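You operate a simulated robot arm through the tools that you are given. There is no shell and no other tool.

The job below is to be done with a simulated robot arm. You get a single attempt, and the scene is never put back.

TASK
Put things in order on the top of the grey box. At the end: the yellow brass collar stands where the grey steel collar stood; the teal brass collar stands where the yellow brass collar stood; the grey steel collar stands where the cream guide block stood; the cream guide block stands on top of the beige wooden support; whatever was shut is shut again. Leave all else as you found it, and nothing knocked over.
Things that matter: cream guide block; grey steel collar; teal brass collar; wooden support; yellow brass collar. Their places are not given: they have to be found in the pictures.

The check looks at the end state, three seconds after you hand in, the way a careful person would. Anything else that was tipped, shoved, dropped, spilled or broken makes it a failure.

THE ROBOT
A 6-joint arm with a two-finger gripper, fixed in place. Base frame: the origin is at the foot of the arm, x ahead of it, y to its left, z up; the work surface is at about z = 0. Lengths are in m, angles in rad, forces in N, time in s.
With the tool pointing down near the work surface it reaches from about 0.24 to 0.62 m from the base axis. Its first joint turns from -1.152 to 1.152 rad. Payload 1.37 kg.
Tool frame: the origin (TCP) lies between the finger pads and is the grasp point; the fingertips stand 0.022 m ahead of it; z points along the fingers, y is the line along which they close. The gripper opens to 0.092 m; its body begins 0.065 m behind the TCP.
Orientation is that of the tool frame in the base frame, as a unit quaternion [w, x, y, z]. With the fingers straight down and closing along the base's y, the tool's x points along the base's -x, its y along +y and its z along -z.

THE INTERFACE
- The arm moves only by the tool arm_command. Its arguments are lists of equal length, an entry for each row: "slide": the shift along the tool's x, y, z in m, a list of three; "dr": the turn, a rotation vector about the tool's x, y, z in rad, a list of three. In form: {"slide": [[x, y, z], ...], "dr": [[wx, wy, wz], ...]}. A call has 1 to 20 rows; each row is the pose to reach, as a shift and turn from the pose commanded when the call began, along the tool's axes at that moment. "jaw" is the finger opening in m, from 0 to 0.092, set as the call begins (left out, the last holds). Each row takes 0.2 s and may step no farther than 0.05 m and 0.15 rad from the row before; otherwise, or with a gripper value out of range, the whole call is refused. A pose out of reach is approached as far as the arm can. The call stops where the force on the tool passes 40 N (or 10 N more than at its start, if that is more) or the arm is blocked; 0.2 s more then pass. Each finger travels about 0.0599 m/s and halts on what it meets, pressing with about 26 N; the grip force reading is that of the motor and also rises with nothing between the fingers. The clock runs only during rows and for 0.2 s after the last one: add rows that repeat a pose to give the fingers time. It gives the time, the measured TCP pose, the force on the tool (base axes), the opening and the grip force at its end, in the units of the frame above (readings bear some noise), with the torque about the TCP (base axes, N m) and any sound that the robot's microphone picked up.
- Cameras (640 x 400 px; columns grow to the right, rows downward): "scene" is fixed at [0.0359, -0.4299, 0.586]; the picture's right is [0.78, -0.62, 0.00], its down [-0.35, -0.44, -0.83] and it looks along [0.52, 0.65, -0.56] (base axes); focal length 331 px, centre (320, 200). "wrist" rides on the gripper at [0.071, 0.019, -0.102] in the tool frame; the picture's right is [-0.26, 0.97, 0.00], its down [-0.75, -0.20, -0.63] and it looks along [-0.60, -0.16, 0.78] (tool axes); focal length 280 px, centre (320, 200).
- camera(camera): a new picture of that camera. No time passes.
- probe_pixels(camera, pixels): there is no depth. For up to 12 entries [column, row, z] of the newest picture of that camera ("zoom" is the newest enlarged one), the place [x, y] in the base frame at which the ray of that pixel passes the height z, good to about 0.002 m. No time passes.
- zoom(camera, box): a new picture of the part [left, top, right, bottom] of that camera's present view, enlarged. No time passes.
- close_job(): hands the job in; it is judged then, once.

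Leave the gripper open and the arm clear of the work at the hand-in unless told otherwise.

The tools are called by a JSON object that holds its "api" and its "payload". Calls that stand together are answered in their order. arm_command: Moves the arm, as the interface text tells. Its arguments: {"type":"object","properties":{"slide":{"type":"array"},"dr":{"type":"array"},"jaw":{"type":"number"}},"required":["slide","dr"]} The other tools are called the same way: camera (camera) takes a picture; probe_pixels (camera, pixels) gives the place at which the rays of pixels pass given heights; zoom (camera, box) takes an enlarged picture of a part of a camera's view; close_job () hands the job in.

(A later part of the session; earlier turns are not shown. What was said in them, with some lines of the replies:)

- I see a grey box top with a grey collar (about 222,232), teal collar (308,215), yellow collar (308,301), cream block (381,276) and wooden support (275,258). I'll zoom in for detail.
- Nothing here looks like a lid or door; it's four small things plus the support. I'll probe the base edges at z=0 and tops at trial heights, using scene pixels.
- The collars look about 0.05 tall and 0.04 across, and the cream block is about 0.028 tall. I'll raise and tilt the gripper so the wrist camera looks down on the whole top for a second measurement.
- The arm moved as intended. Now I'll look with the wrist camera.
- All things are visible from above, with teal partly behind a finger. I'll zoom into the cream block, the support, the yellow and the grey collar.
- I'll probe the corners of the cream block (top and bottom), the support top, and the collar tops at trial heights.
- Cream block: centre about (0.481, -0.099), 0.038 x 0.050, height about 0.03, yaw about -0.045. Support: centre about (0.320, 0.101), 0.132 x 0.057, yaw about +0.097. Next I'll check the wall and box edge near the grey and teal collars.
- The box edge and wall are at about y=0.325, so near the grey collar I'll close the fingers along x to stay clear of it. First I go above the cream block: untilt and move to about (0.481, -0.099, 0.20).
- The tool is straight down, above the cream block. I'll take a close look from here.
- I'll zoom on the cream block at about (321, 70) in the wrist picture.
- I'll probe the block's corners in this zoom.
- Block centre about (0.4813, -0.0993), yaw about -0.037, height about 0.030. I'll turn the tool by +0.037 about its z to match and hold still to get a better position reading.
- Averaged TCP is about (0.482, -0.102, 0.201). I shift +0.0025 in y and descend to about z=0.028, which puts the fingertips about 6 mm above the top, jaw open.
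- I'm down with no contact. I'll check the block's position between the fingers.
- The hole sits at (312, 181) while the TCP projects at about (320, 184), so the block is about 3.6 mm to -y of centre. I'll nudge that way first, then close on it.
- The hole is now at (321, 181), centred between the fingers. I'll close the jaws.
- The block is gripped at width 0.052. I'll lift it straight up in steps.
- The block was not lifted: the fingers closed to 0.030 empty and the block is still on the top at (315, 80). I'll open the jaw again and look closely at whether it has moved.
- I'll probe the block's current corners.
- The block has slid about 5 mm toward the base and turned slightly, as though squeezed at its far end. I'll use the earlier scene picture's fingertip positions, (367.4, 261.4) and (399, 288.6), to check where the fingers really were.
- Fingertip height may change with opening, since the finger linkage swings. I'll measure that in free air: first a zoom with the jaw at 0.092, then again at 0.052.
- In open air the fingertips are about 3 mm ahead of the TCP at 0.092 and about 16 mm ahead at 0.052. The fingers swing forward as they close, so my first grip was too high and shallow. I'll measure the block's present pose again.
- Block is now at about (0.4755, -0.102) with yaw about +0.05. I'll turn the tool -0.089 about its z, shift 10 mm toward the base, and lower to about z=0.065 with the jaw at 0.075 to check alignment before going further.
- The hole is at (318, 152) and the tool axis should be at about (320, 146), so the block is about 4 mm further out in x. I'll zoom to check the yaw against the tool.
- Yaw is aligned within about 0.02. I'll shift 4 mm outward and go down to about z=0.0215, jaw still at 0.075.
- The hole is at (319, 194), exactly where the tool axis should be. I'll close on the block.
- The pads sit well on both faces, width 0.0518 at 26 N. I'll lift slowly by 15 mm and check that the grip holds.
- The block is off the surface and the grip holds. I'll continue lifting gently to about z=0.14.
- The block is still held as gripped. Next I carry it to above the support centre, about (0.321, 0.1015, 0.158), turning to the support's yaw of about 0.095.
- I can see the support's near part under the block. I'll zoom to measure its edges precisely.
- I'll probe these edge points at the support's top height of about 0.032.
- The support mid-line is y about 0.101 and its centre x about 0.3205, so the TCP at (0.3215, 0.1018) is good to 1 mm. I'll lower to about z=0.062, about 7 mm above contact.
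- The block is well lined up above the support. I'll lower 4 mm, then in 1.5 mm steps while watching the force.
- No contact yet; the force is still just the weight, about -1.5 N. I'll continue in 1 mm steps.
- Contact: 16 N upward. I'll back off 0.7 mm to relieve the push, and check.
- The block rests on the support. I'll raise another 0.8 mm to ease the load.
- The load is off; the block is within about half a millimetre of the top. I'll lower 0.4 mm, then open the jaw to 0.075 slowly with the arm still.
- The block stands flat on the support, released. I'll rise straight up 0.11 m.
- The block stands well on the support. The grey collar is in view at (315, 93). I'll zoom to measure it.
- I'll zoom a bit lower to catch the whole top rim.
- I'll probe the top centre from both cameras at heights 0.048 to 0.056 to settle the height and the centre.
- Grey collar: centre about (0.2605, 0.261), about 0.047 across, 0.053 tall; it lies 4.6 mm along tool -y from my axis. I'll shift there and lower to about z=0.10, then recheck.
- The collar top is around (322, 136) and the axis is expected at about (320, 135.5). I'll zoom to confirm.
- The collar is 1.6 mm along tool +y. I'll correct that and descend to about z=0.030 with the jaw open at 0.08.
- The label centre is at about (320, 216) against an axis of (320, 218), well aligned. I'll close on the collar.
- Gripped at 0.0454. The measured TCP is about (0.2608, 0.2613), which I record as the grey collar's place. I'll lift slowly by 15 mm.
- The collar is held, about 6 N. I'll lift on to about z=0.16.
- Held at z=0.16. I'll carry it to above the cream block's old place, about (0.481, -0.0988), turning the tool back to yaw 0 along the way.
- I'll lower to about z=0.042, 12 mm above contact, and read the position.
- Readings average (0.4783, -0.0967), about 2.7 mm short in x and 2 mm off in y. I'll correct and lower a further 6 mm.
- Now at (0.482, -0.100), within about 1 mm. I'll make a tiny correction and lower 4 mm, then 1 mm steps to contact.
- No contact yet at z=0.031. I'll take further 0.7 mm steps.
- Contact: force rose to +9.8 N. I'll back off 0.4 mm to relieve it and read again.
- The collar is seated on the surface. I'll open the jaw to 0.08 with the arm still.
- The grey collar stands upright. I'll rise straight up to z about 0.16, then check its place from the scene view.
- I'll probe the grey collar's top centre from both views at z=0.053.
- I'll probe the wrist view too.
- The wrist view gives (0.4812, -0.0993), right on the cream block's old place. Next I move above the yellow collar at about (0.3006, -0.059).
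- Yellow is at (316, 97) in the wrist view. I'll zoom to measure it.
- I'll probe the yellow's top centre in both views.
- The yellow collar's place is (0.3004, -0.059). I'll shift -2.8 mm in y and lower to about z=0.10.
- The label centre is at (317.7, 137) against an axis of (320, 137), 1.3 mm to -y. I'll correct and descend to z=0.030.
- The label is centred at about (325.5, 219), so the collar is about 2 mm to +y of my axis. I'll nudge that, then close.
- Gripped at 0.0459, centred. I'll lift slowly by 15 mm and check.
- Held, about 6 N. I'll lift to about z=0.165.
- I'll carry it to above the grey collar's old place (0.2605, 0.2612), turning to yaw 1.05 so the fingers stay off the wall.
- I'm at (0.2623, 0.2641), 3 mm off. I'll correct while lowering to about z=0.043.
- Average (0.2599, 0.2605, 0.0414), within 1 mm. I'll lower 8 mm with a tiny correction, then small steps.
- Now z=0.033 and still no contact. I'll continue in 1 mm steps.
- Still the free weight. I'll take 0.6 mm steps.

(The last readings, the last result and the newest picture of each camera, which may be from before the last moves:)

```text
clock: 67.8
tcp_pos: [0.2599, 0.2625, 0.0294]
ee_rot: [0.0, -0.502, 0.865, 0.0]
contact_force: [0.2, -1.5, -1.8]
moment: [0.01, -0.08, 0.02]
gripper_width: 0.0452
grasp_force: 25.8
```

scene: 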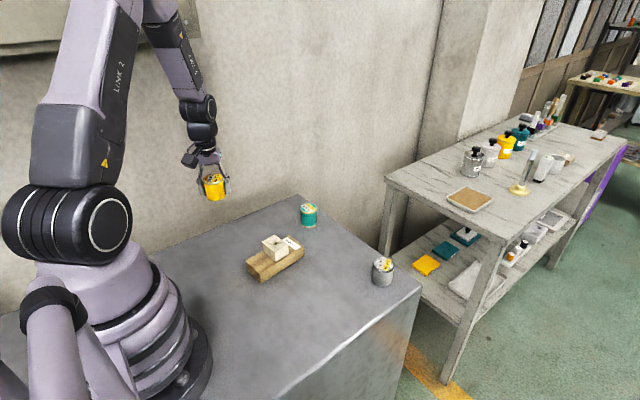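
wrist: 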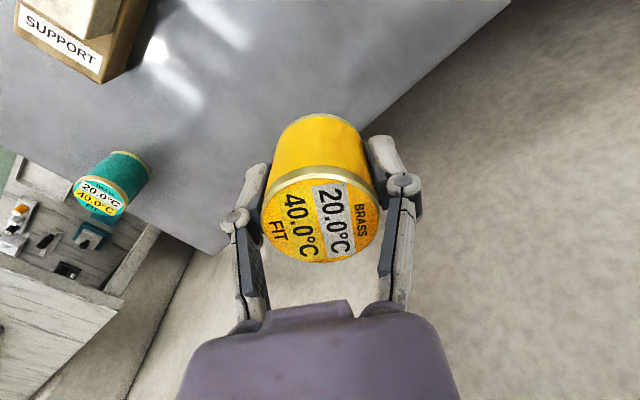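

The force eased to -1.8 N, so the collar has just touched down. I'll open the jaw to 0.08.

{"api": "arm_command", "payload": {"slide": [[0, 0, 0], [0, 0, 0], [0, 0, 0], [0, 0, 0]], "dr": [[0, 0, 0], [0, 0, 0], [0, 0, 0], [0, 0, 0]], "jaw": 0.08}}

{"api": "zoom", "payload": {"camera": "scene", "box": [158, 180, 286, 260]}}

{"api": "camera", "payload": {"camera": "wrist"}}

```text
clock: 68.8
tcp_pos: [0.2609, 0.2623, 0.0293]
ee_rot: [0.0, -0.501, 0.865, 0.0]
contact_force: [0.0, 0.8, -0.5]
moment: [0.01, -0.04, 0.0]
gripper_width: 0.0804
grasp_force: 0.1
```

```text
5.00 times, centred on (222, 220) of scene
```

zoom: 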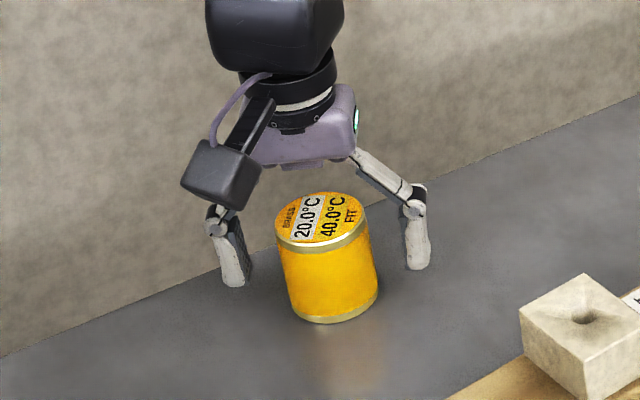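

```text
taken
```

wrist: 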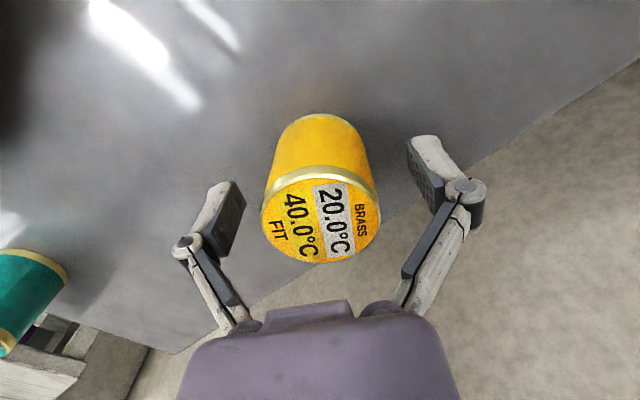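

The yellow collar stands where the grey stood. I'll rise to z about 0.16.

{"api": "arm_command", "payload": {"slide": [[0, 0, -0.01], [0, 0, -0.03], [0, 0, -0.07], [0, 0, -0.11], [0, 0, -0.135], [0, 0, -0.135]], "dr": [[0, 0, 0], [0, 0, 0], [0, 0, 0], [0, 0, 0], [0, 0, 0], [0, 0, 0]], "jaw": 0.08}}

{"api": "zoom", "payload": {"camera": "scene", "box": [190, 205, 254, 245]}}

{"api": "zoom", "payload": {"camera": "wrist", "box": [264, 65, 376, 135]}}

```text
clock: 70.2
tcp_pos: [0.2622, 0.265, 0.1649]
ee_rot: [0.0, -0.502, 0.865, 0.0]
contact_force: [-0.9, -0.4, 0.4]
moment: [-0.01, 0.0, 0.02]
gripper_width: 0.0803
grasp_force: 0.0
```

```text
10.00 times, centred on (222, 225) of scene
```

zoom: 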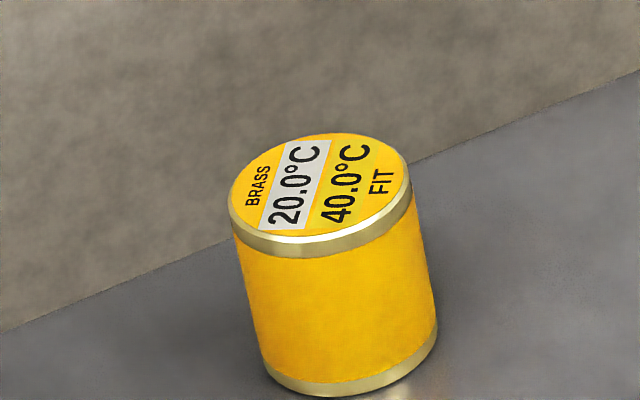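

```text
5.71 times, centred on (320, 100) of wrist
```

zoom: 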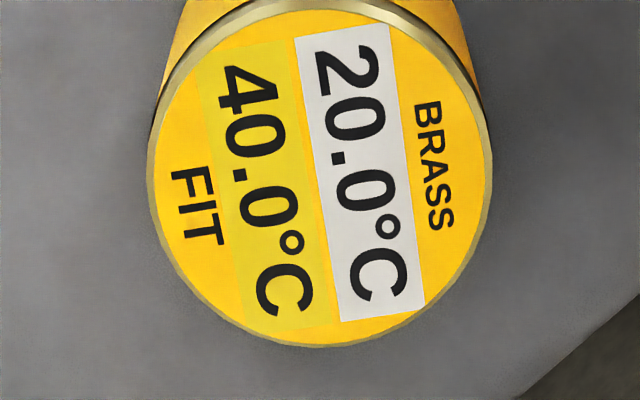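

Compared with the grey's original picture, the yellow is within about 2 mm of the same spot and upright. Next I move above the teal collar at about (0.480, 0.181), turning back to yaw 0.

{"api": "arm_command", "payload": {"slide": [[-0.0015, -0.0092, 0], [-0.0046, -0.0277, 0], [-0.0085, -0.0509, 0], [-0.0124, -0.074, 0], [-0.0163, -0.0971, 0], [-0.0201, -0.1202, 0], [-0.024, -0.1433, 0], [-0.0279, -0.1665, 0], [-0.0317, -0.1896, 0], [-0.0352, -0.2104, 0], [-0.0375, -0.2243, 0], [-0.0387, -0.2312, 0], [-0.0387, -0.2312, 0]], "dr": [[0, 0, 0.0421], [0, 0, 0.1262], [0, 0, 0.2314], [0, 0, 0.3366], [0, 0, 0.4418], [0, 0, 0.547], [0, 0, 0.6522], [0, 0, 0.7574], [0, 0, 0.8626], [0, 0, 0.9573], [0, 0, 1.0204], [0, 0, 1.052], [0, 0, 1.052]], "jaw": 0.08}}

{"api": "camera", "payload": {"camera": "wrist"}}

{"api": "camera", "payload": {"camera": "scene"}}

```text
clock: 73.0
tcp_pos: [0.4805, 0.1806, 0.1654]
ee_rot: [-0.001, 0.001, 1.0, -0.001]
contact_force: [0.6, 0.7, -0.3]
moment: [-0.02, 0.02, -0.01]
gripper_width: 0.0804
grasp_force: 0.1
```

```text
taken
```

wrist: 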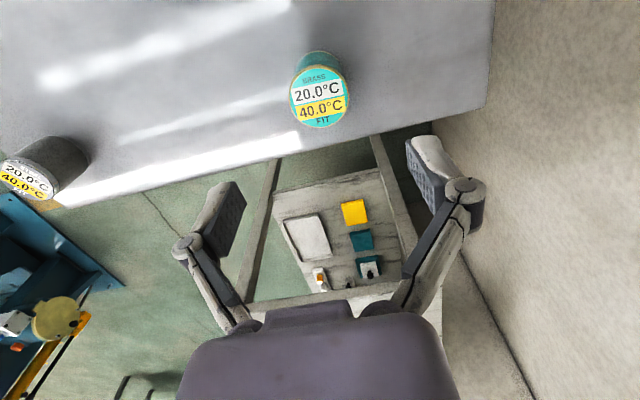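

```text
taken
```

scene: 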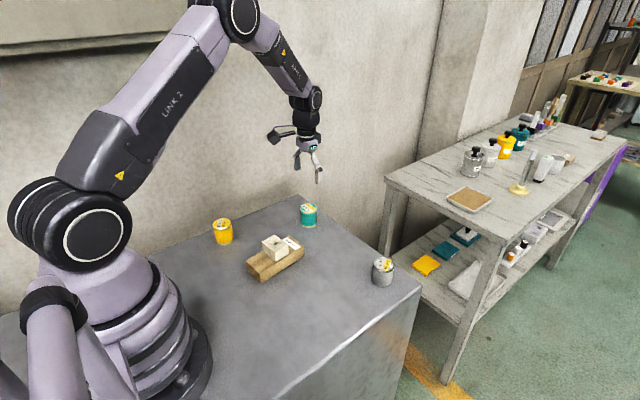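

The teal collar is at (319, 96). I'll zoom to measure it.

{"api": "zoom", "payload": {"camera": "wrist", "box": [264, 65, 376, 135]}}

```text
5.71 times, centred on (320, 100) of wrist
```

zoom: 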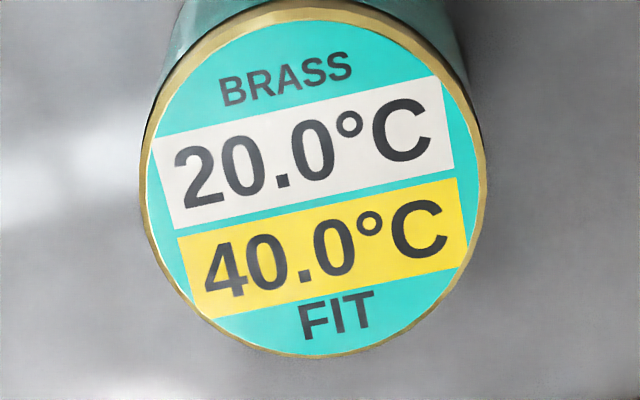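

The label centre at (318.8, 97.9) against an axis of (320, 97.4) means it is aligned within 1 mm. I'll lower to about z=0.10 and check again.

{"api": "arm_command", "payload": {"slide": [[0, -0.0009, 0.02], [0, -0.0009, 0.045], [0, -0.0009, 0.065], [0, -0.0009, 0.065]], "dr": [[0, 0, 0], [0, 0, 0], [0, 0, 0], [0, 0, 0]], "jaw": 0.08}}

{"api": "zoom", "payload": {"camera": "wrist", "box": [240, 90, 400, 190]}}

```text
clock: 74.0
tcp_pos: [0.4822, 0.1792, 0.1011]
ee_rot: [0.0, 0.001, 1.0, 0.0]
contact_force: [-0.5, -0.8, 0.6]
moment: [0.01, 0.0, -0.02]
gripper_width: 0.0799
grasp_force: 0.1
```

```text
4.00 times, centred on (320, 140) of wrist
```

zoom: 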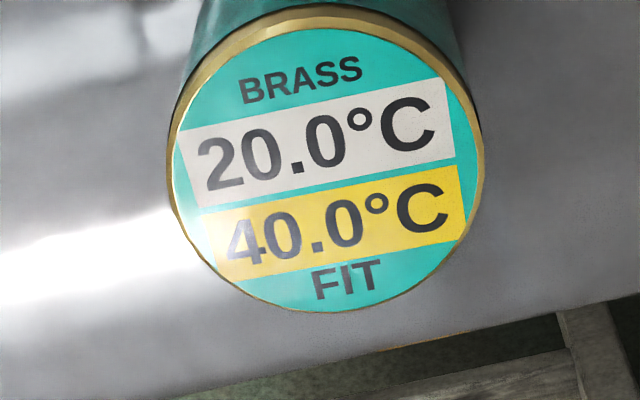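

The collar is about 1.8 mm toward the base and 1 mm to +y. I'll correct and descend to z=0.030.

{"api": "arm_command", "payload": {"slide": [[0.0018, 0.0012, 0.015], [0.0018, 0.0012, 0.035], [0.0018, 0.0012, 0.055], [0.0018, 0.0012, 0.0665], [0.0018, 0.0012, 0.0711], [0.0018, 0.0012, 0.0711]], "dr": [[0, 0, 0], [0, 0, 0], [0, 0, 0], [0, 0, 0], [0, 0, 0], [0, 0, 0]], "jaw": 0.08}}

{"api": "camera", "payload": {"camera": "wrist"}}

{"api": "zoom", "payload": {"camera": "scene", "box": [244, 165, 372, 245]}}

```text
clock: 75.4
tcp_pos: [0.4784, 0.1802, 0.0291]
ee_rot: [-0.001, 0.001, 1.0, -0.002]
contact_force: [0.0, 0.3, -0.3]
moment: [-0.01, -0.01, 0.01]
gripper_width: 0.0801
grasp_force: 0.0
```

```text
taken
```

wrist: 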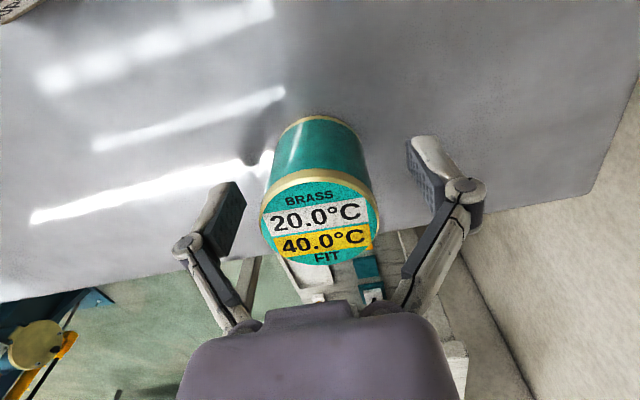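

```text
5.00 times, centred on (308, 205) of scene
```

zoom: 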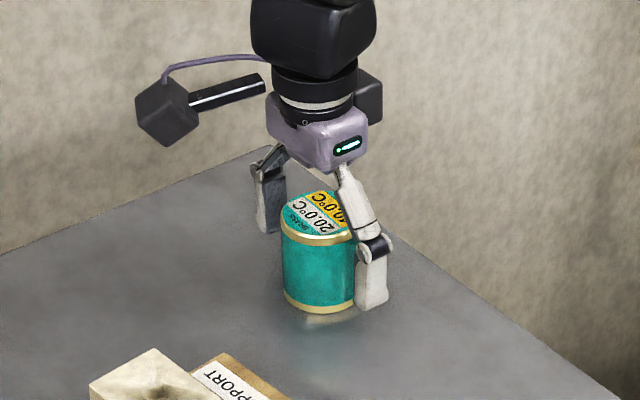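

The label centre is at (320, 223) against an axis of (320, 221). I'll close on the teal collar.

{"api": "arm_command", "payload": {"slide": [[0, 0, 0], [0, 0, 0], [0, 0, 0], [0, 0, 0], [0, 0, 0]], "dr": [[0, 0, 0], [0, 0, 0], [0, 0, 0], [0, 0, 0], [0, 0, 0]], "jaw": 0.03}}

{"api": "arm_command", "payload": {"slide": [[0, 0, -0.002], [0, 0, -0.005], [0, 0, -0.01], [0, 0, -0.015], [0, 0, -0.015]], "dr": [[0, 0, 0], [0, 0, 0], [0, 0, 0], [0, 0, 0], [0, 0, 0]]}}

{"api": "zoom", "payload": {"camera": "scene", "box": [244, 165, 372, 245]}}

```text
clock: 76.6
tcp_pos: [0.4776, 0.1798, 0.028]
ee_rot: [0.0, 0.001, 1.0, -0.001]
contact_force: [-0.1, -4.0, 3.8]
moment: [-0.16, 0.1, 0.0]
gripper_width: 0.0455
grasp_force: 25.9
```

```text
clock: 77.8
tcp_pos: [0.4764, 0.1795, 0.0446]
ee_rot: [0.0, 0.001, 1.0, 0.0]
contact_force: [1.2, 0.2, -7.4]
moment: [0.02, -0.01, 0.0]
gripper_width: 0.0456
grasp_force: 25.9
```

```text
5.00 times, centred on (308, 205) of scene
```

zoom: 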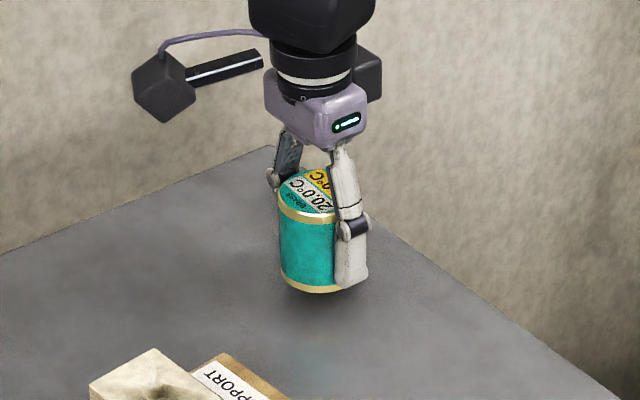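

The teal collar is held, about 7 N. I'll lift to about z=0.165.

{"api": "arm_command", "payload": {"slide": [[0, 0, -0.01], [0, 0, -0.025], [0, 0, -0.045], [0, 0, -0.065], [0, 0, -0.085], [0, 0, -0.105], [0, 0, -0.12], [0, 0, -0.12]], "dr": [[0, 0, 0], [0, 0, 0], [0, 0, 0], [0, 0, 0], [0, 0, 0], [0, 0, 0], [0, 0, 0], [0, 0, 0]]}}

```text
clock: 79.6
tcp_pos: [0.4798, 0.1809, 0.1645]
ee_rot: [0.0, 0.001, 1.0, -0.001]
contact_force: [0.4, -0.7, -5.9]
moment: [0.03, 0.0, 0.02]
gripper_width: 0.0457
grasp_force: 26.4
```

I'll carry it to above the yellow's old place (0.3004, -0.059).

{"api": "arm_command", "payload": {"slide": [[0.0054, -0.0072, 0], [0.0161, -0.0216, 0], [0.0305, -0.0408, 0], [0.0466, -0.0624, 0], [0.0646, -0.0864, 0], [0.0825, -0.1104, 0], [0.1005, -0.1343, 0], [0.1184, -0.1583, 0], [0.1363, -0.1823, 0], [0.1525, -0.2039, 0], [0.165, -0.2207, 0], [0.174, -0.2327, 0], [0.1794, -0.2399, 0], [0.1794, -0.2399, 0]], "dr": [[0, 0, 0], [0, 0, 0], [0, 0, 0], [0, 0, 0], [0, 0, 0], [0, 0, 0], [0, 0, 0], [0, 0, 0], [0, 0, 0], [0, 0, 0], [0, 0, 0], [0, 0, 0], [0, 0, 0], [0, 0, 0]]}}

{"api": "camera", "payload": {"camera": "scene"}}

```text
clock: 82.6
tcp_pos: [0.2972, -0.0583, 0.1648]
ee_rot: [0.001, 0.0, 1.0, -0.001]
contact_force: [-0.5, -0.6, -6.5]
moment: [0.02, 0.01, 0.04]
gripper_width: 0.0453
grasp_force: 26.0
```

```text
taken
```

scene: 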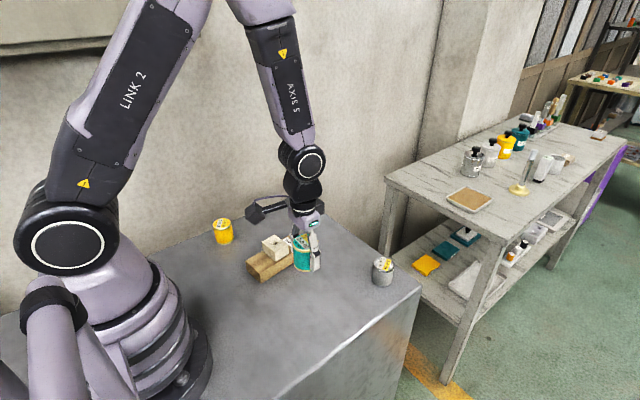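

I'm at (0.2972, -0.0583). I'll correct +3 mm in x while lowering to about z=0.042.

{"api": "arm_command", "payload": {"slide": [[-0.003, -0.0007, 0.02], [-0.003, -0.0007, 0.045], [-0.003, -0.0007, 0.07], [-0.003, -0.0007, 0.095], [-0.003, -0.0007, 0.112], [-0.003, -0.0007, 0.1225], [-0.003, -0.0007, 0.1225]], "dr": [[0, 0, 0], [0, 0, 0], [0, 0, 0], [0, 0, 0], [0, 0, 0], [0, 0, 0], [0, 0, 0]]}}

{"api": "arm_command", "payload": {"slide": [[0, 0, 0]], "dr": [[0, 0, 0]]}}

{"api": "arm_command", "payload": {"slide": [[0, 0, 0]], "dr": [[0, 0, 0]]}}

{"api": "zoom", "payload": {"camera": "scene", "box": [244, 250, 372, 330]}}

```text
clock: 84.2
tcp_pos: [0.3024, -0.0601, 0.0379]
ee_rot: [0.0, 0.001, 1.0, -0.001]
contact_force: [-0.4, 0.4, -6.8]
moment: [0.0, 0.01, 0.0]
gripper_width: 0.0455
grasp_force: 25.6
```

```text
clock: 84.6
tcp_pos: [0.3003, -0.0597, 0.0393]
ee_rot: [0.0, 0.001, 1.0, -0.001]
contact_force: [0.8, 0.2, -5.0]
moment: [0.01, 0.02, 0.0]
gripper_width: 0.0453
grasp_force: 25.8
```

```text
clock: 85.0
tcp_pos: [0.3021, -0.0602, 0.0397]
ee_rot: [0.0, 0.001, 1.0, -0.001]
contact_force: [-0.3, -1.3, -5.2]
moment: [0.01, -0.03, -0.02]
gripper_width: 0.0455
grasp_force: 26.0
```

```text
5.00 times, centred on (308, 290) of scene
```

zoom: 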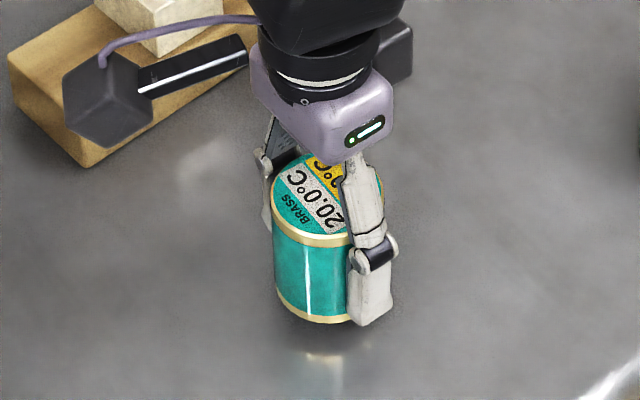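

Average (0.3016, -0.060, 0.039). I'll make a small correction and lower 6 mm, then 1 mm steps.

{"api": "arm_command", "payload": {"slide": [[0.0016, 0.001, 0.003], [0.0016, 0.001, 0.006], [0.0016, 0.001, 0.006]], "dr": [[0, 0, 0], [0, 0, 0], [0, 0, 0]]}}

{"api": "arm_command", "payload": {"slide": [[0, 0, 0.001], [0, 0, 0.001]], "dr": [[0, 0, 0], [0, 0, 0]]}}

{"api": "arm_command", "payload": {"slide": [[0, 0, 0.001], [0, 0, 0.001]], "dr": [[0, 0, 0], [0, 0, 0]]}}

```text
clock: 85.8
tcp_pos: [0.2999, -0.0587, 0.0339]
ee_rot: [0.001, 0.0, 1.0, -0.001]
contact_force: [0.0, -0.8, -6.5]
moment: [-0.02, -0.02, -0.02]
gripper_width: 0.0456
grasp_force: 26.1
```

```text
clock: 86.4
tcp_pos: [0.2998, -0.0569, 0.0347]
ee_rot: [0.0, 0.001, 1.0, -0.001]
contact_force: [0.0, -0.8, -6.6]
moment: [0.0, 0.02, 0.03]
gripper_width: 0.0454
grasp_force: 26.3
```

```text
clock: 87.0
tcp_pos: [0.3002, -0.0571, 0.0326]
ee_rot: [0.001, 0.001, 1.0, -0.001]
contact_force: [0.4, 0.1, -7.1]
moment: [0.0, 0.01, -0.03]
gripper_width: 0.0456
grasp_force: 26.0
```

z=0.0326, no contact. y has drifted to -0.0575, so I'll correct -1.3 mm and continue down.

{"api": "arm_command", "payload": {"slide": [[0, -0.0013, 0.001], [0, -0.0013, 0.001]], "dr": [[0, 0, 0], [0, 0, 0]]}}

{"api": "arm_command", "payload": {"slide": [[0, 0, 0.001], [0, 0, 0.001]], "dr": [[0, 0, 0], [0, 0, 0]]}}

{"api": "arm_command", "payload": {"slide": [[0, 0, 0.0007], [0, 0, 0.0007]], "dr": [[0, 0, 0], [0, 0, 0]]}}

```text
clock: 87.6
tcp_pos: [0.2989, -0.0611, 0.0332]
ee_rot: [0.0, 0.001, 1.0, -0.001]
contact_force: [0.1, 0.2, -6.6]
moment: [-0.01, 0.02, 0.0]
gripper_width: 0.0454
grasp_force: 25.8
```

```text
clock: 88.2
tcp_pos: [0.3006, -0.0598, 0.0311]
ee_rot: [-0.001, 0.001, 1.0, -0.001]
contact_force: [-1.0, 0.5, -7.0]
moment: [0.01, 0.02, -0.01]
gripper_width: 0.0454
grasp_force: 26.7
```

```text
clock: 88.8
tcp_pos: [0.3001, -0.0605, 0.0289]
ee_rot: [0.0, 0.0, 1.0, -0.001]
contact_force: [0.6, 0.0, -7.3]
moment: [0.02, 0.0, -0.02]
gripper_width: 0.0454
grasp_force: 26.1
```

At about (0.300, -0.060, 0.029), still the free weight. I'll take 0.5 mm steps.

{"api": "arm_command", "payload": {"slide": [[0, 0.0005, 0.0005], [0, 0.0005, 0.0005]], "dr": [[0, 0, 0], [0, 0, 0]]}}

{"api": "arm_command", "payload": {"slide": [[0, 0, 0.0005], [0, 0, 0.0005]], "dr": [[0, 0, 0], [0, 0, 0]]}}

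```text
clock: 89.4
tcp_pos: [0.3007, -0.0592, 0.0298]
ee_rot: [0.0, 0.001, 1.0, -0.001]
contact_force: [-0.8, 0.3, -6.4]
moment: [0.01, 0.05, 0.0]
gripper_width: 0.0454
grasp_force: 26.2
```

```text
clock: 90.0
tcp_pos: [0.3018, -0.0595, 0.0299]
ee_rot: [0.0, 0.002, 1.0, -0.001]
contact_force: [-1.8, -0.3, -0.9]
moment: [-0.01, -0.03, -0.03]
gripper_width: 0.0455
grasp_force: 25.6
```

The force eased to -0.9 N: touchdown. I'll open the jaw.

{"api": "arm_command", "payload": {"slide": [[0, 0, 0], [0, 0, 0], [0, 0, 0], [0, 0, 0]], "dr": [[0, 0, 0], [0, 0, 0], [0, 0, 0], [0, 0, 0]], "jaw": 0.08}}

{"api": "zoom", "payload": {"camera": "scene", "box": [244, 250, 372, 330]}}

{"api": "camera", "payload": {"camera": "wrist"}}

```text
clock: 91.0
tcp_pos: [0.3008, -0.0595, 0.0294]
ee_rot: [0.0, 0.002, 1.0, -0.002]
contact_force: [-0.8, 0.2, 0.3]
moment: [0.02, 0.01, 0.0]
gripper_width: 0.0801
grasp_force: 0.0
```

```text
5.00 times, centred on (308, 290) of scene
```

zoom: 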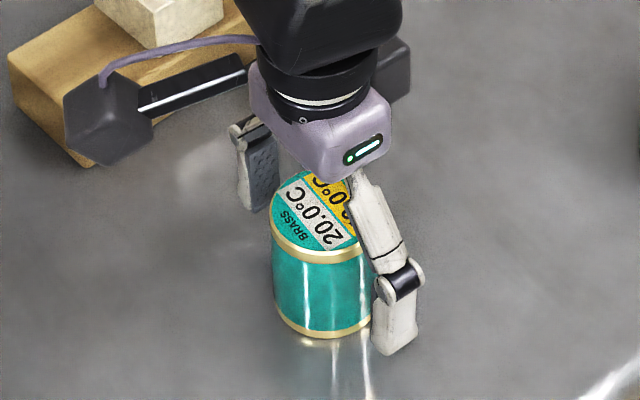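

```text
taken
```

wrist: 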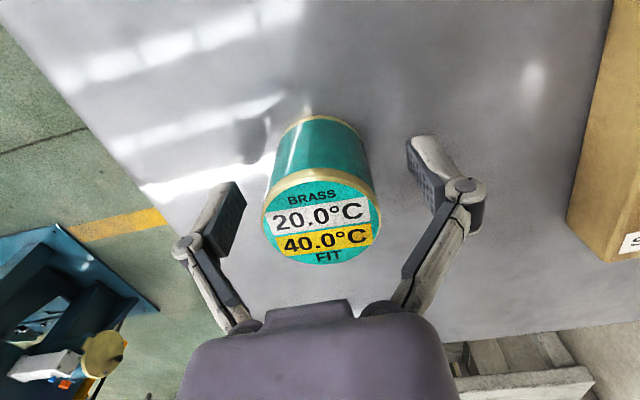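

The teal collar stands free and upright. I'll rise straight up to about z=0.26, jaw at 0.092, and inspect the end state.

{"api": "arm_command", "payload": {"slide": [[0, 0, -0.01], [0, 0, -0.03], [0, 0, -0.07], [0, 0, -0.11], [0, 0, -0.15], [0, 0, -0.19], [0, 0, -0.22], [0, 0, -0.22]], "dr": [[0, 0, 0], [0, 0, 0], [0, 0, 0], [0, 0, 0], [0, 0, 0], [0, 0, 0], [0, 0, 0], [0, 0, 0]], "jaw": 0.08}}

{"api": "arm_command", "payload": {"slide": [[-0.02, 0.03, -0.02], [-0.04, 0.06, -0.04], [-0.06, 0.09, -0.06], [-0.076, 0.105, -0.08], [-0.076, 0.105, -0.1], [-0.076, 0.105, -0.1]], "dr": [[0, 0.1, 0], [0, 0.2, 0], [0, 0.3, 0], [0, 0.4, 0], [0, 0.45, 0], [0, 0.45, 0]], "jaw": 0.092}}

{"api": "camera", "payload": {"camera": "wrist"}}

{"api": "camera", "payload": {"camera": "scene"}}

```text
clock: 92.8
tcp_pos: [0.3038, -0.0581, 0.2507]
ee_rot: [-0.001, 0.001, 1.0, -0.001]
contact_force: [-0.6, -0.4, -0.6]
moment: [0.0, 0.0, -0.01]
gripper_width: 0.0798
grasp_force: 0.0
```

```text
clock: 94.2
tcp_pos: [0.3786, 0.0494, 0.3495]
ee_rot: [-0.223, 0.001, 0.975, -0.001]
contact_force: [0.7, 0.3, -0.8]
moment: [0.0, -0.03, -0.01]
gripper_width: 0.0919
grasp_force: 0.1
```

```text
taken
```

wrist: 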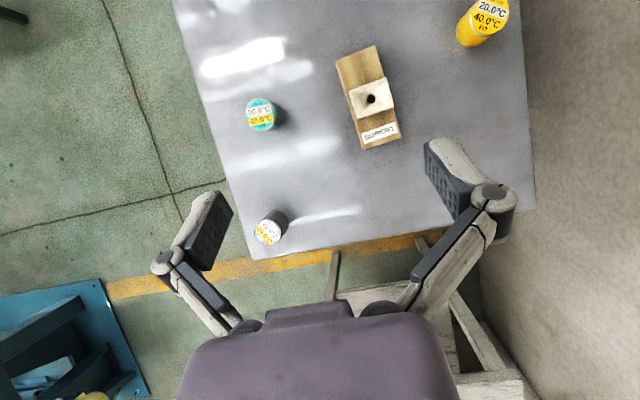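

```text
taken
```

scene: 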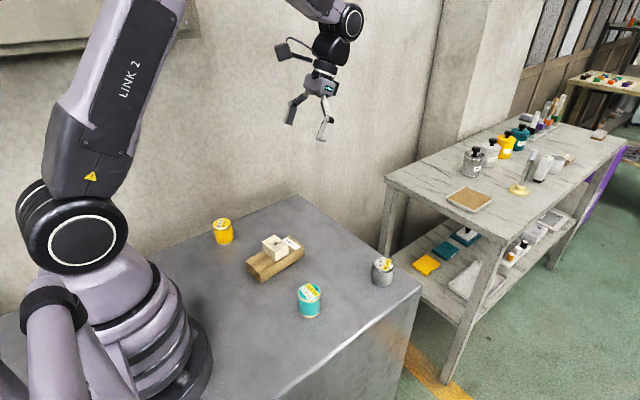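

All four are in their new places. I'll compare with the starting pictures using the same zoom boxes.

{"api": "zoom", "payload": {"camera": "scene", "box": [190, 180, 350, 280]}}

{"api": "zoom", "payload": {"camera": "scene", "box": [270, 240, 430, 340]}}

```text
4.00 times, centred on (270, 230) of scene
```

zoom: 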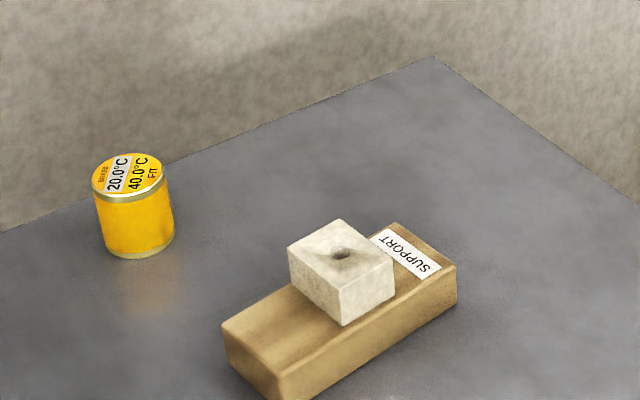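

```text
4.00 times, centred on (350, 290) of scene
```

zoom: 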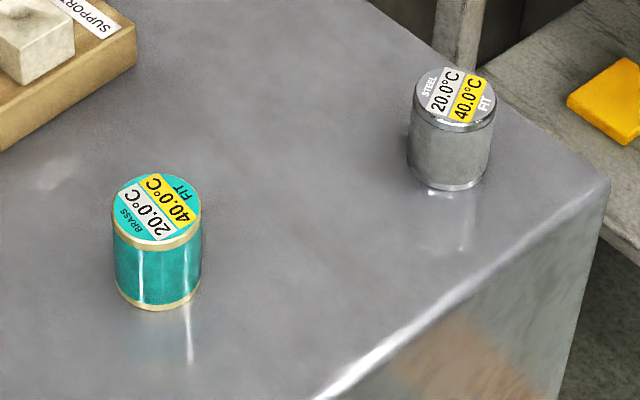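

Against the start, yellow sits on grey's old outline, teal is within about 2 mm of yellow's old spot, and grey's base is centred on the cream block's old footprint. The cream block is flat on the unmoved support. Nothing shut was ever opened, the jaw is open and the arm is clear, so I hand in.

{"api": "close_job", "payload": {}}

```text
The job is handed in.
```

The job is handed in, and all four pieces are where you asked. I compared the final pictures with the starting ones:

| Piece | Where it stands now | How close |
|---|---|---|
| Yellow brass collar | where the grey steel collar stood | within about 2 mm |
| Teal brass collar | where the yellow brass collar stood | within about 2 mm |
| Grey steel collar | where the cream guide block stood | within about 3 mm (the two cameras differ slightly) |
| Cream guide block | flat on top of the wooden support, near its centre | – |

- **First grip failed:** my first try at the cream block was too shallow. It slipped and slid about 5 mm before I gripped it properly. I had already measured its original spot, so the grey collar went there.
- **Nothing to shut:** I saw nothing on the box that opens or closes, so there was nothing to shut again.
- **Everything else:** the support did not move and nothing was knocked over. The gripper is open and the arm is clear of the work.
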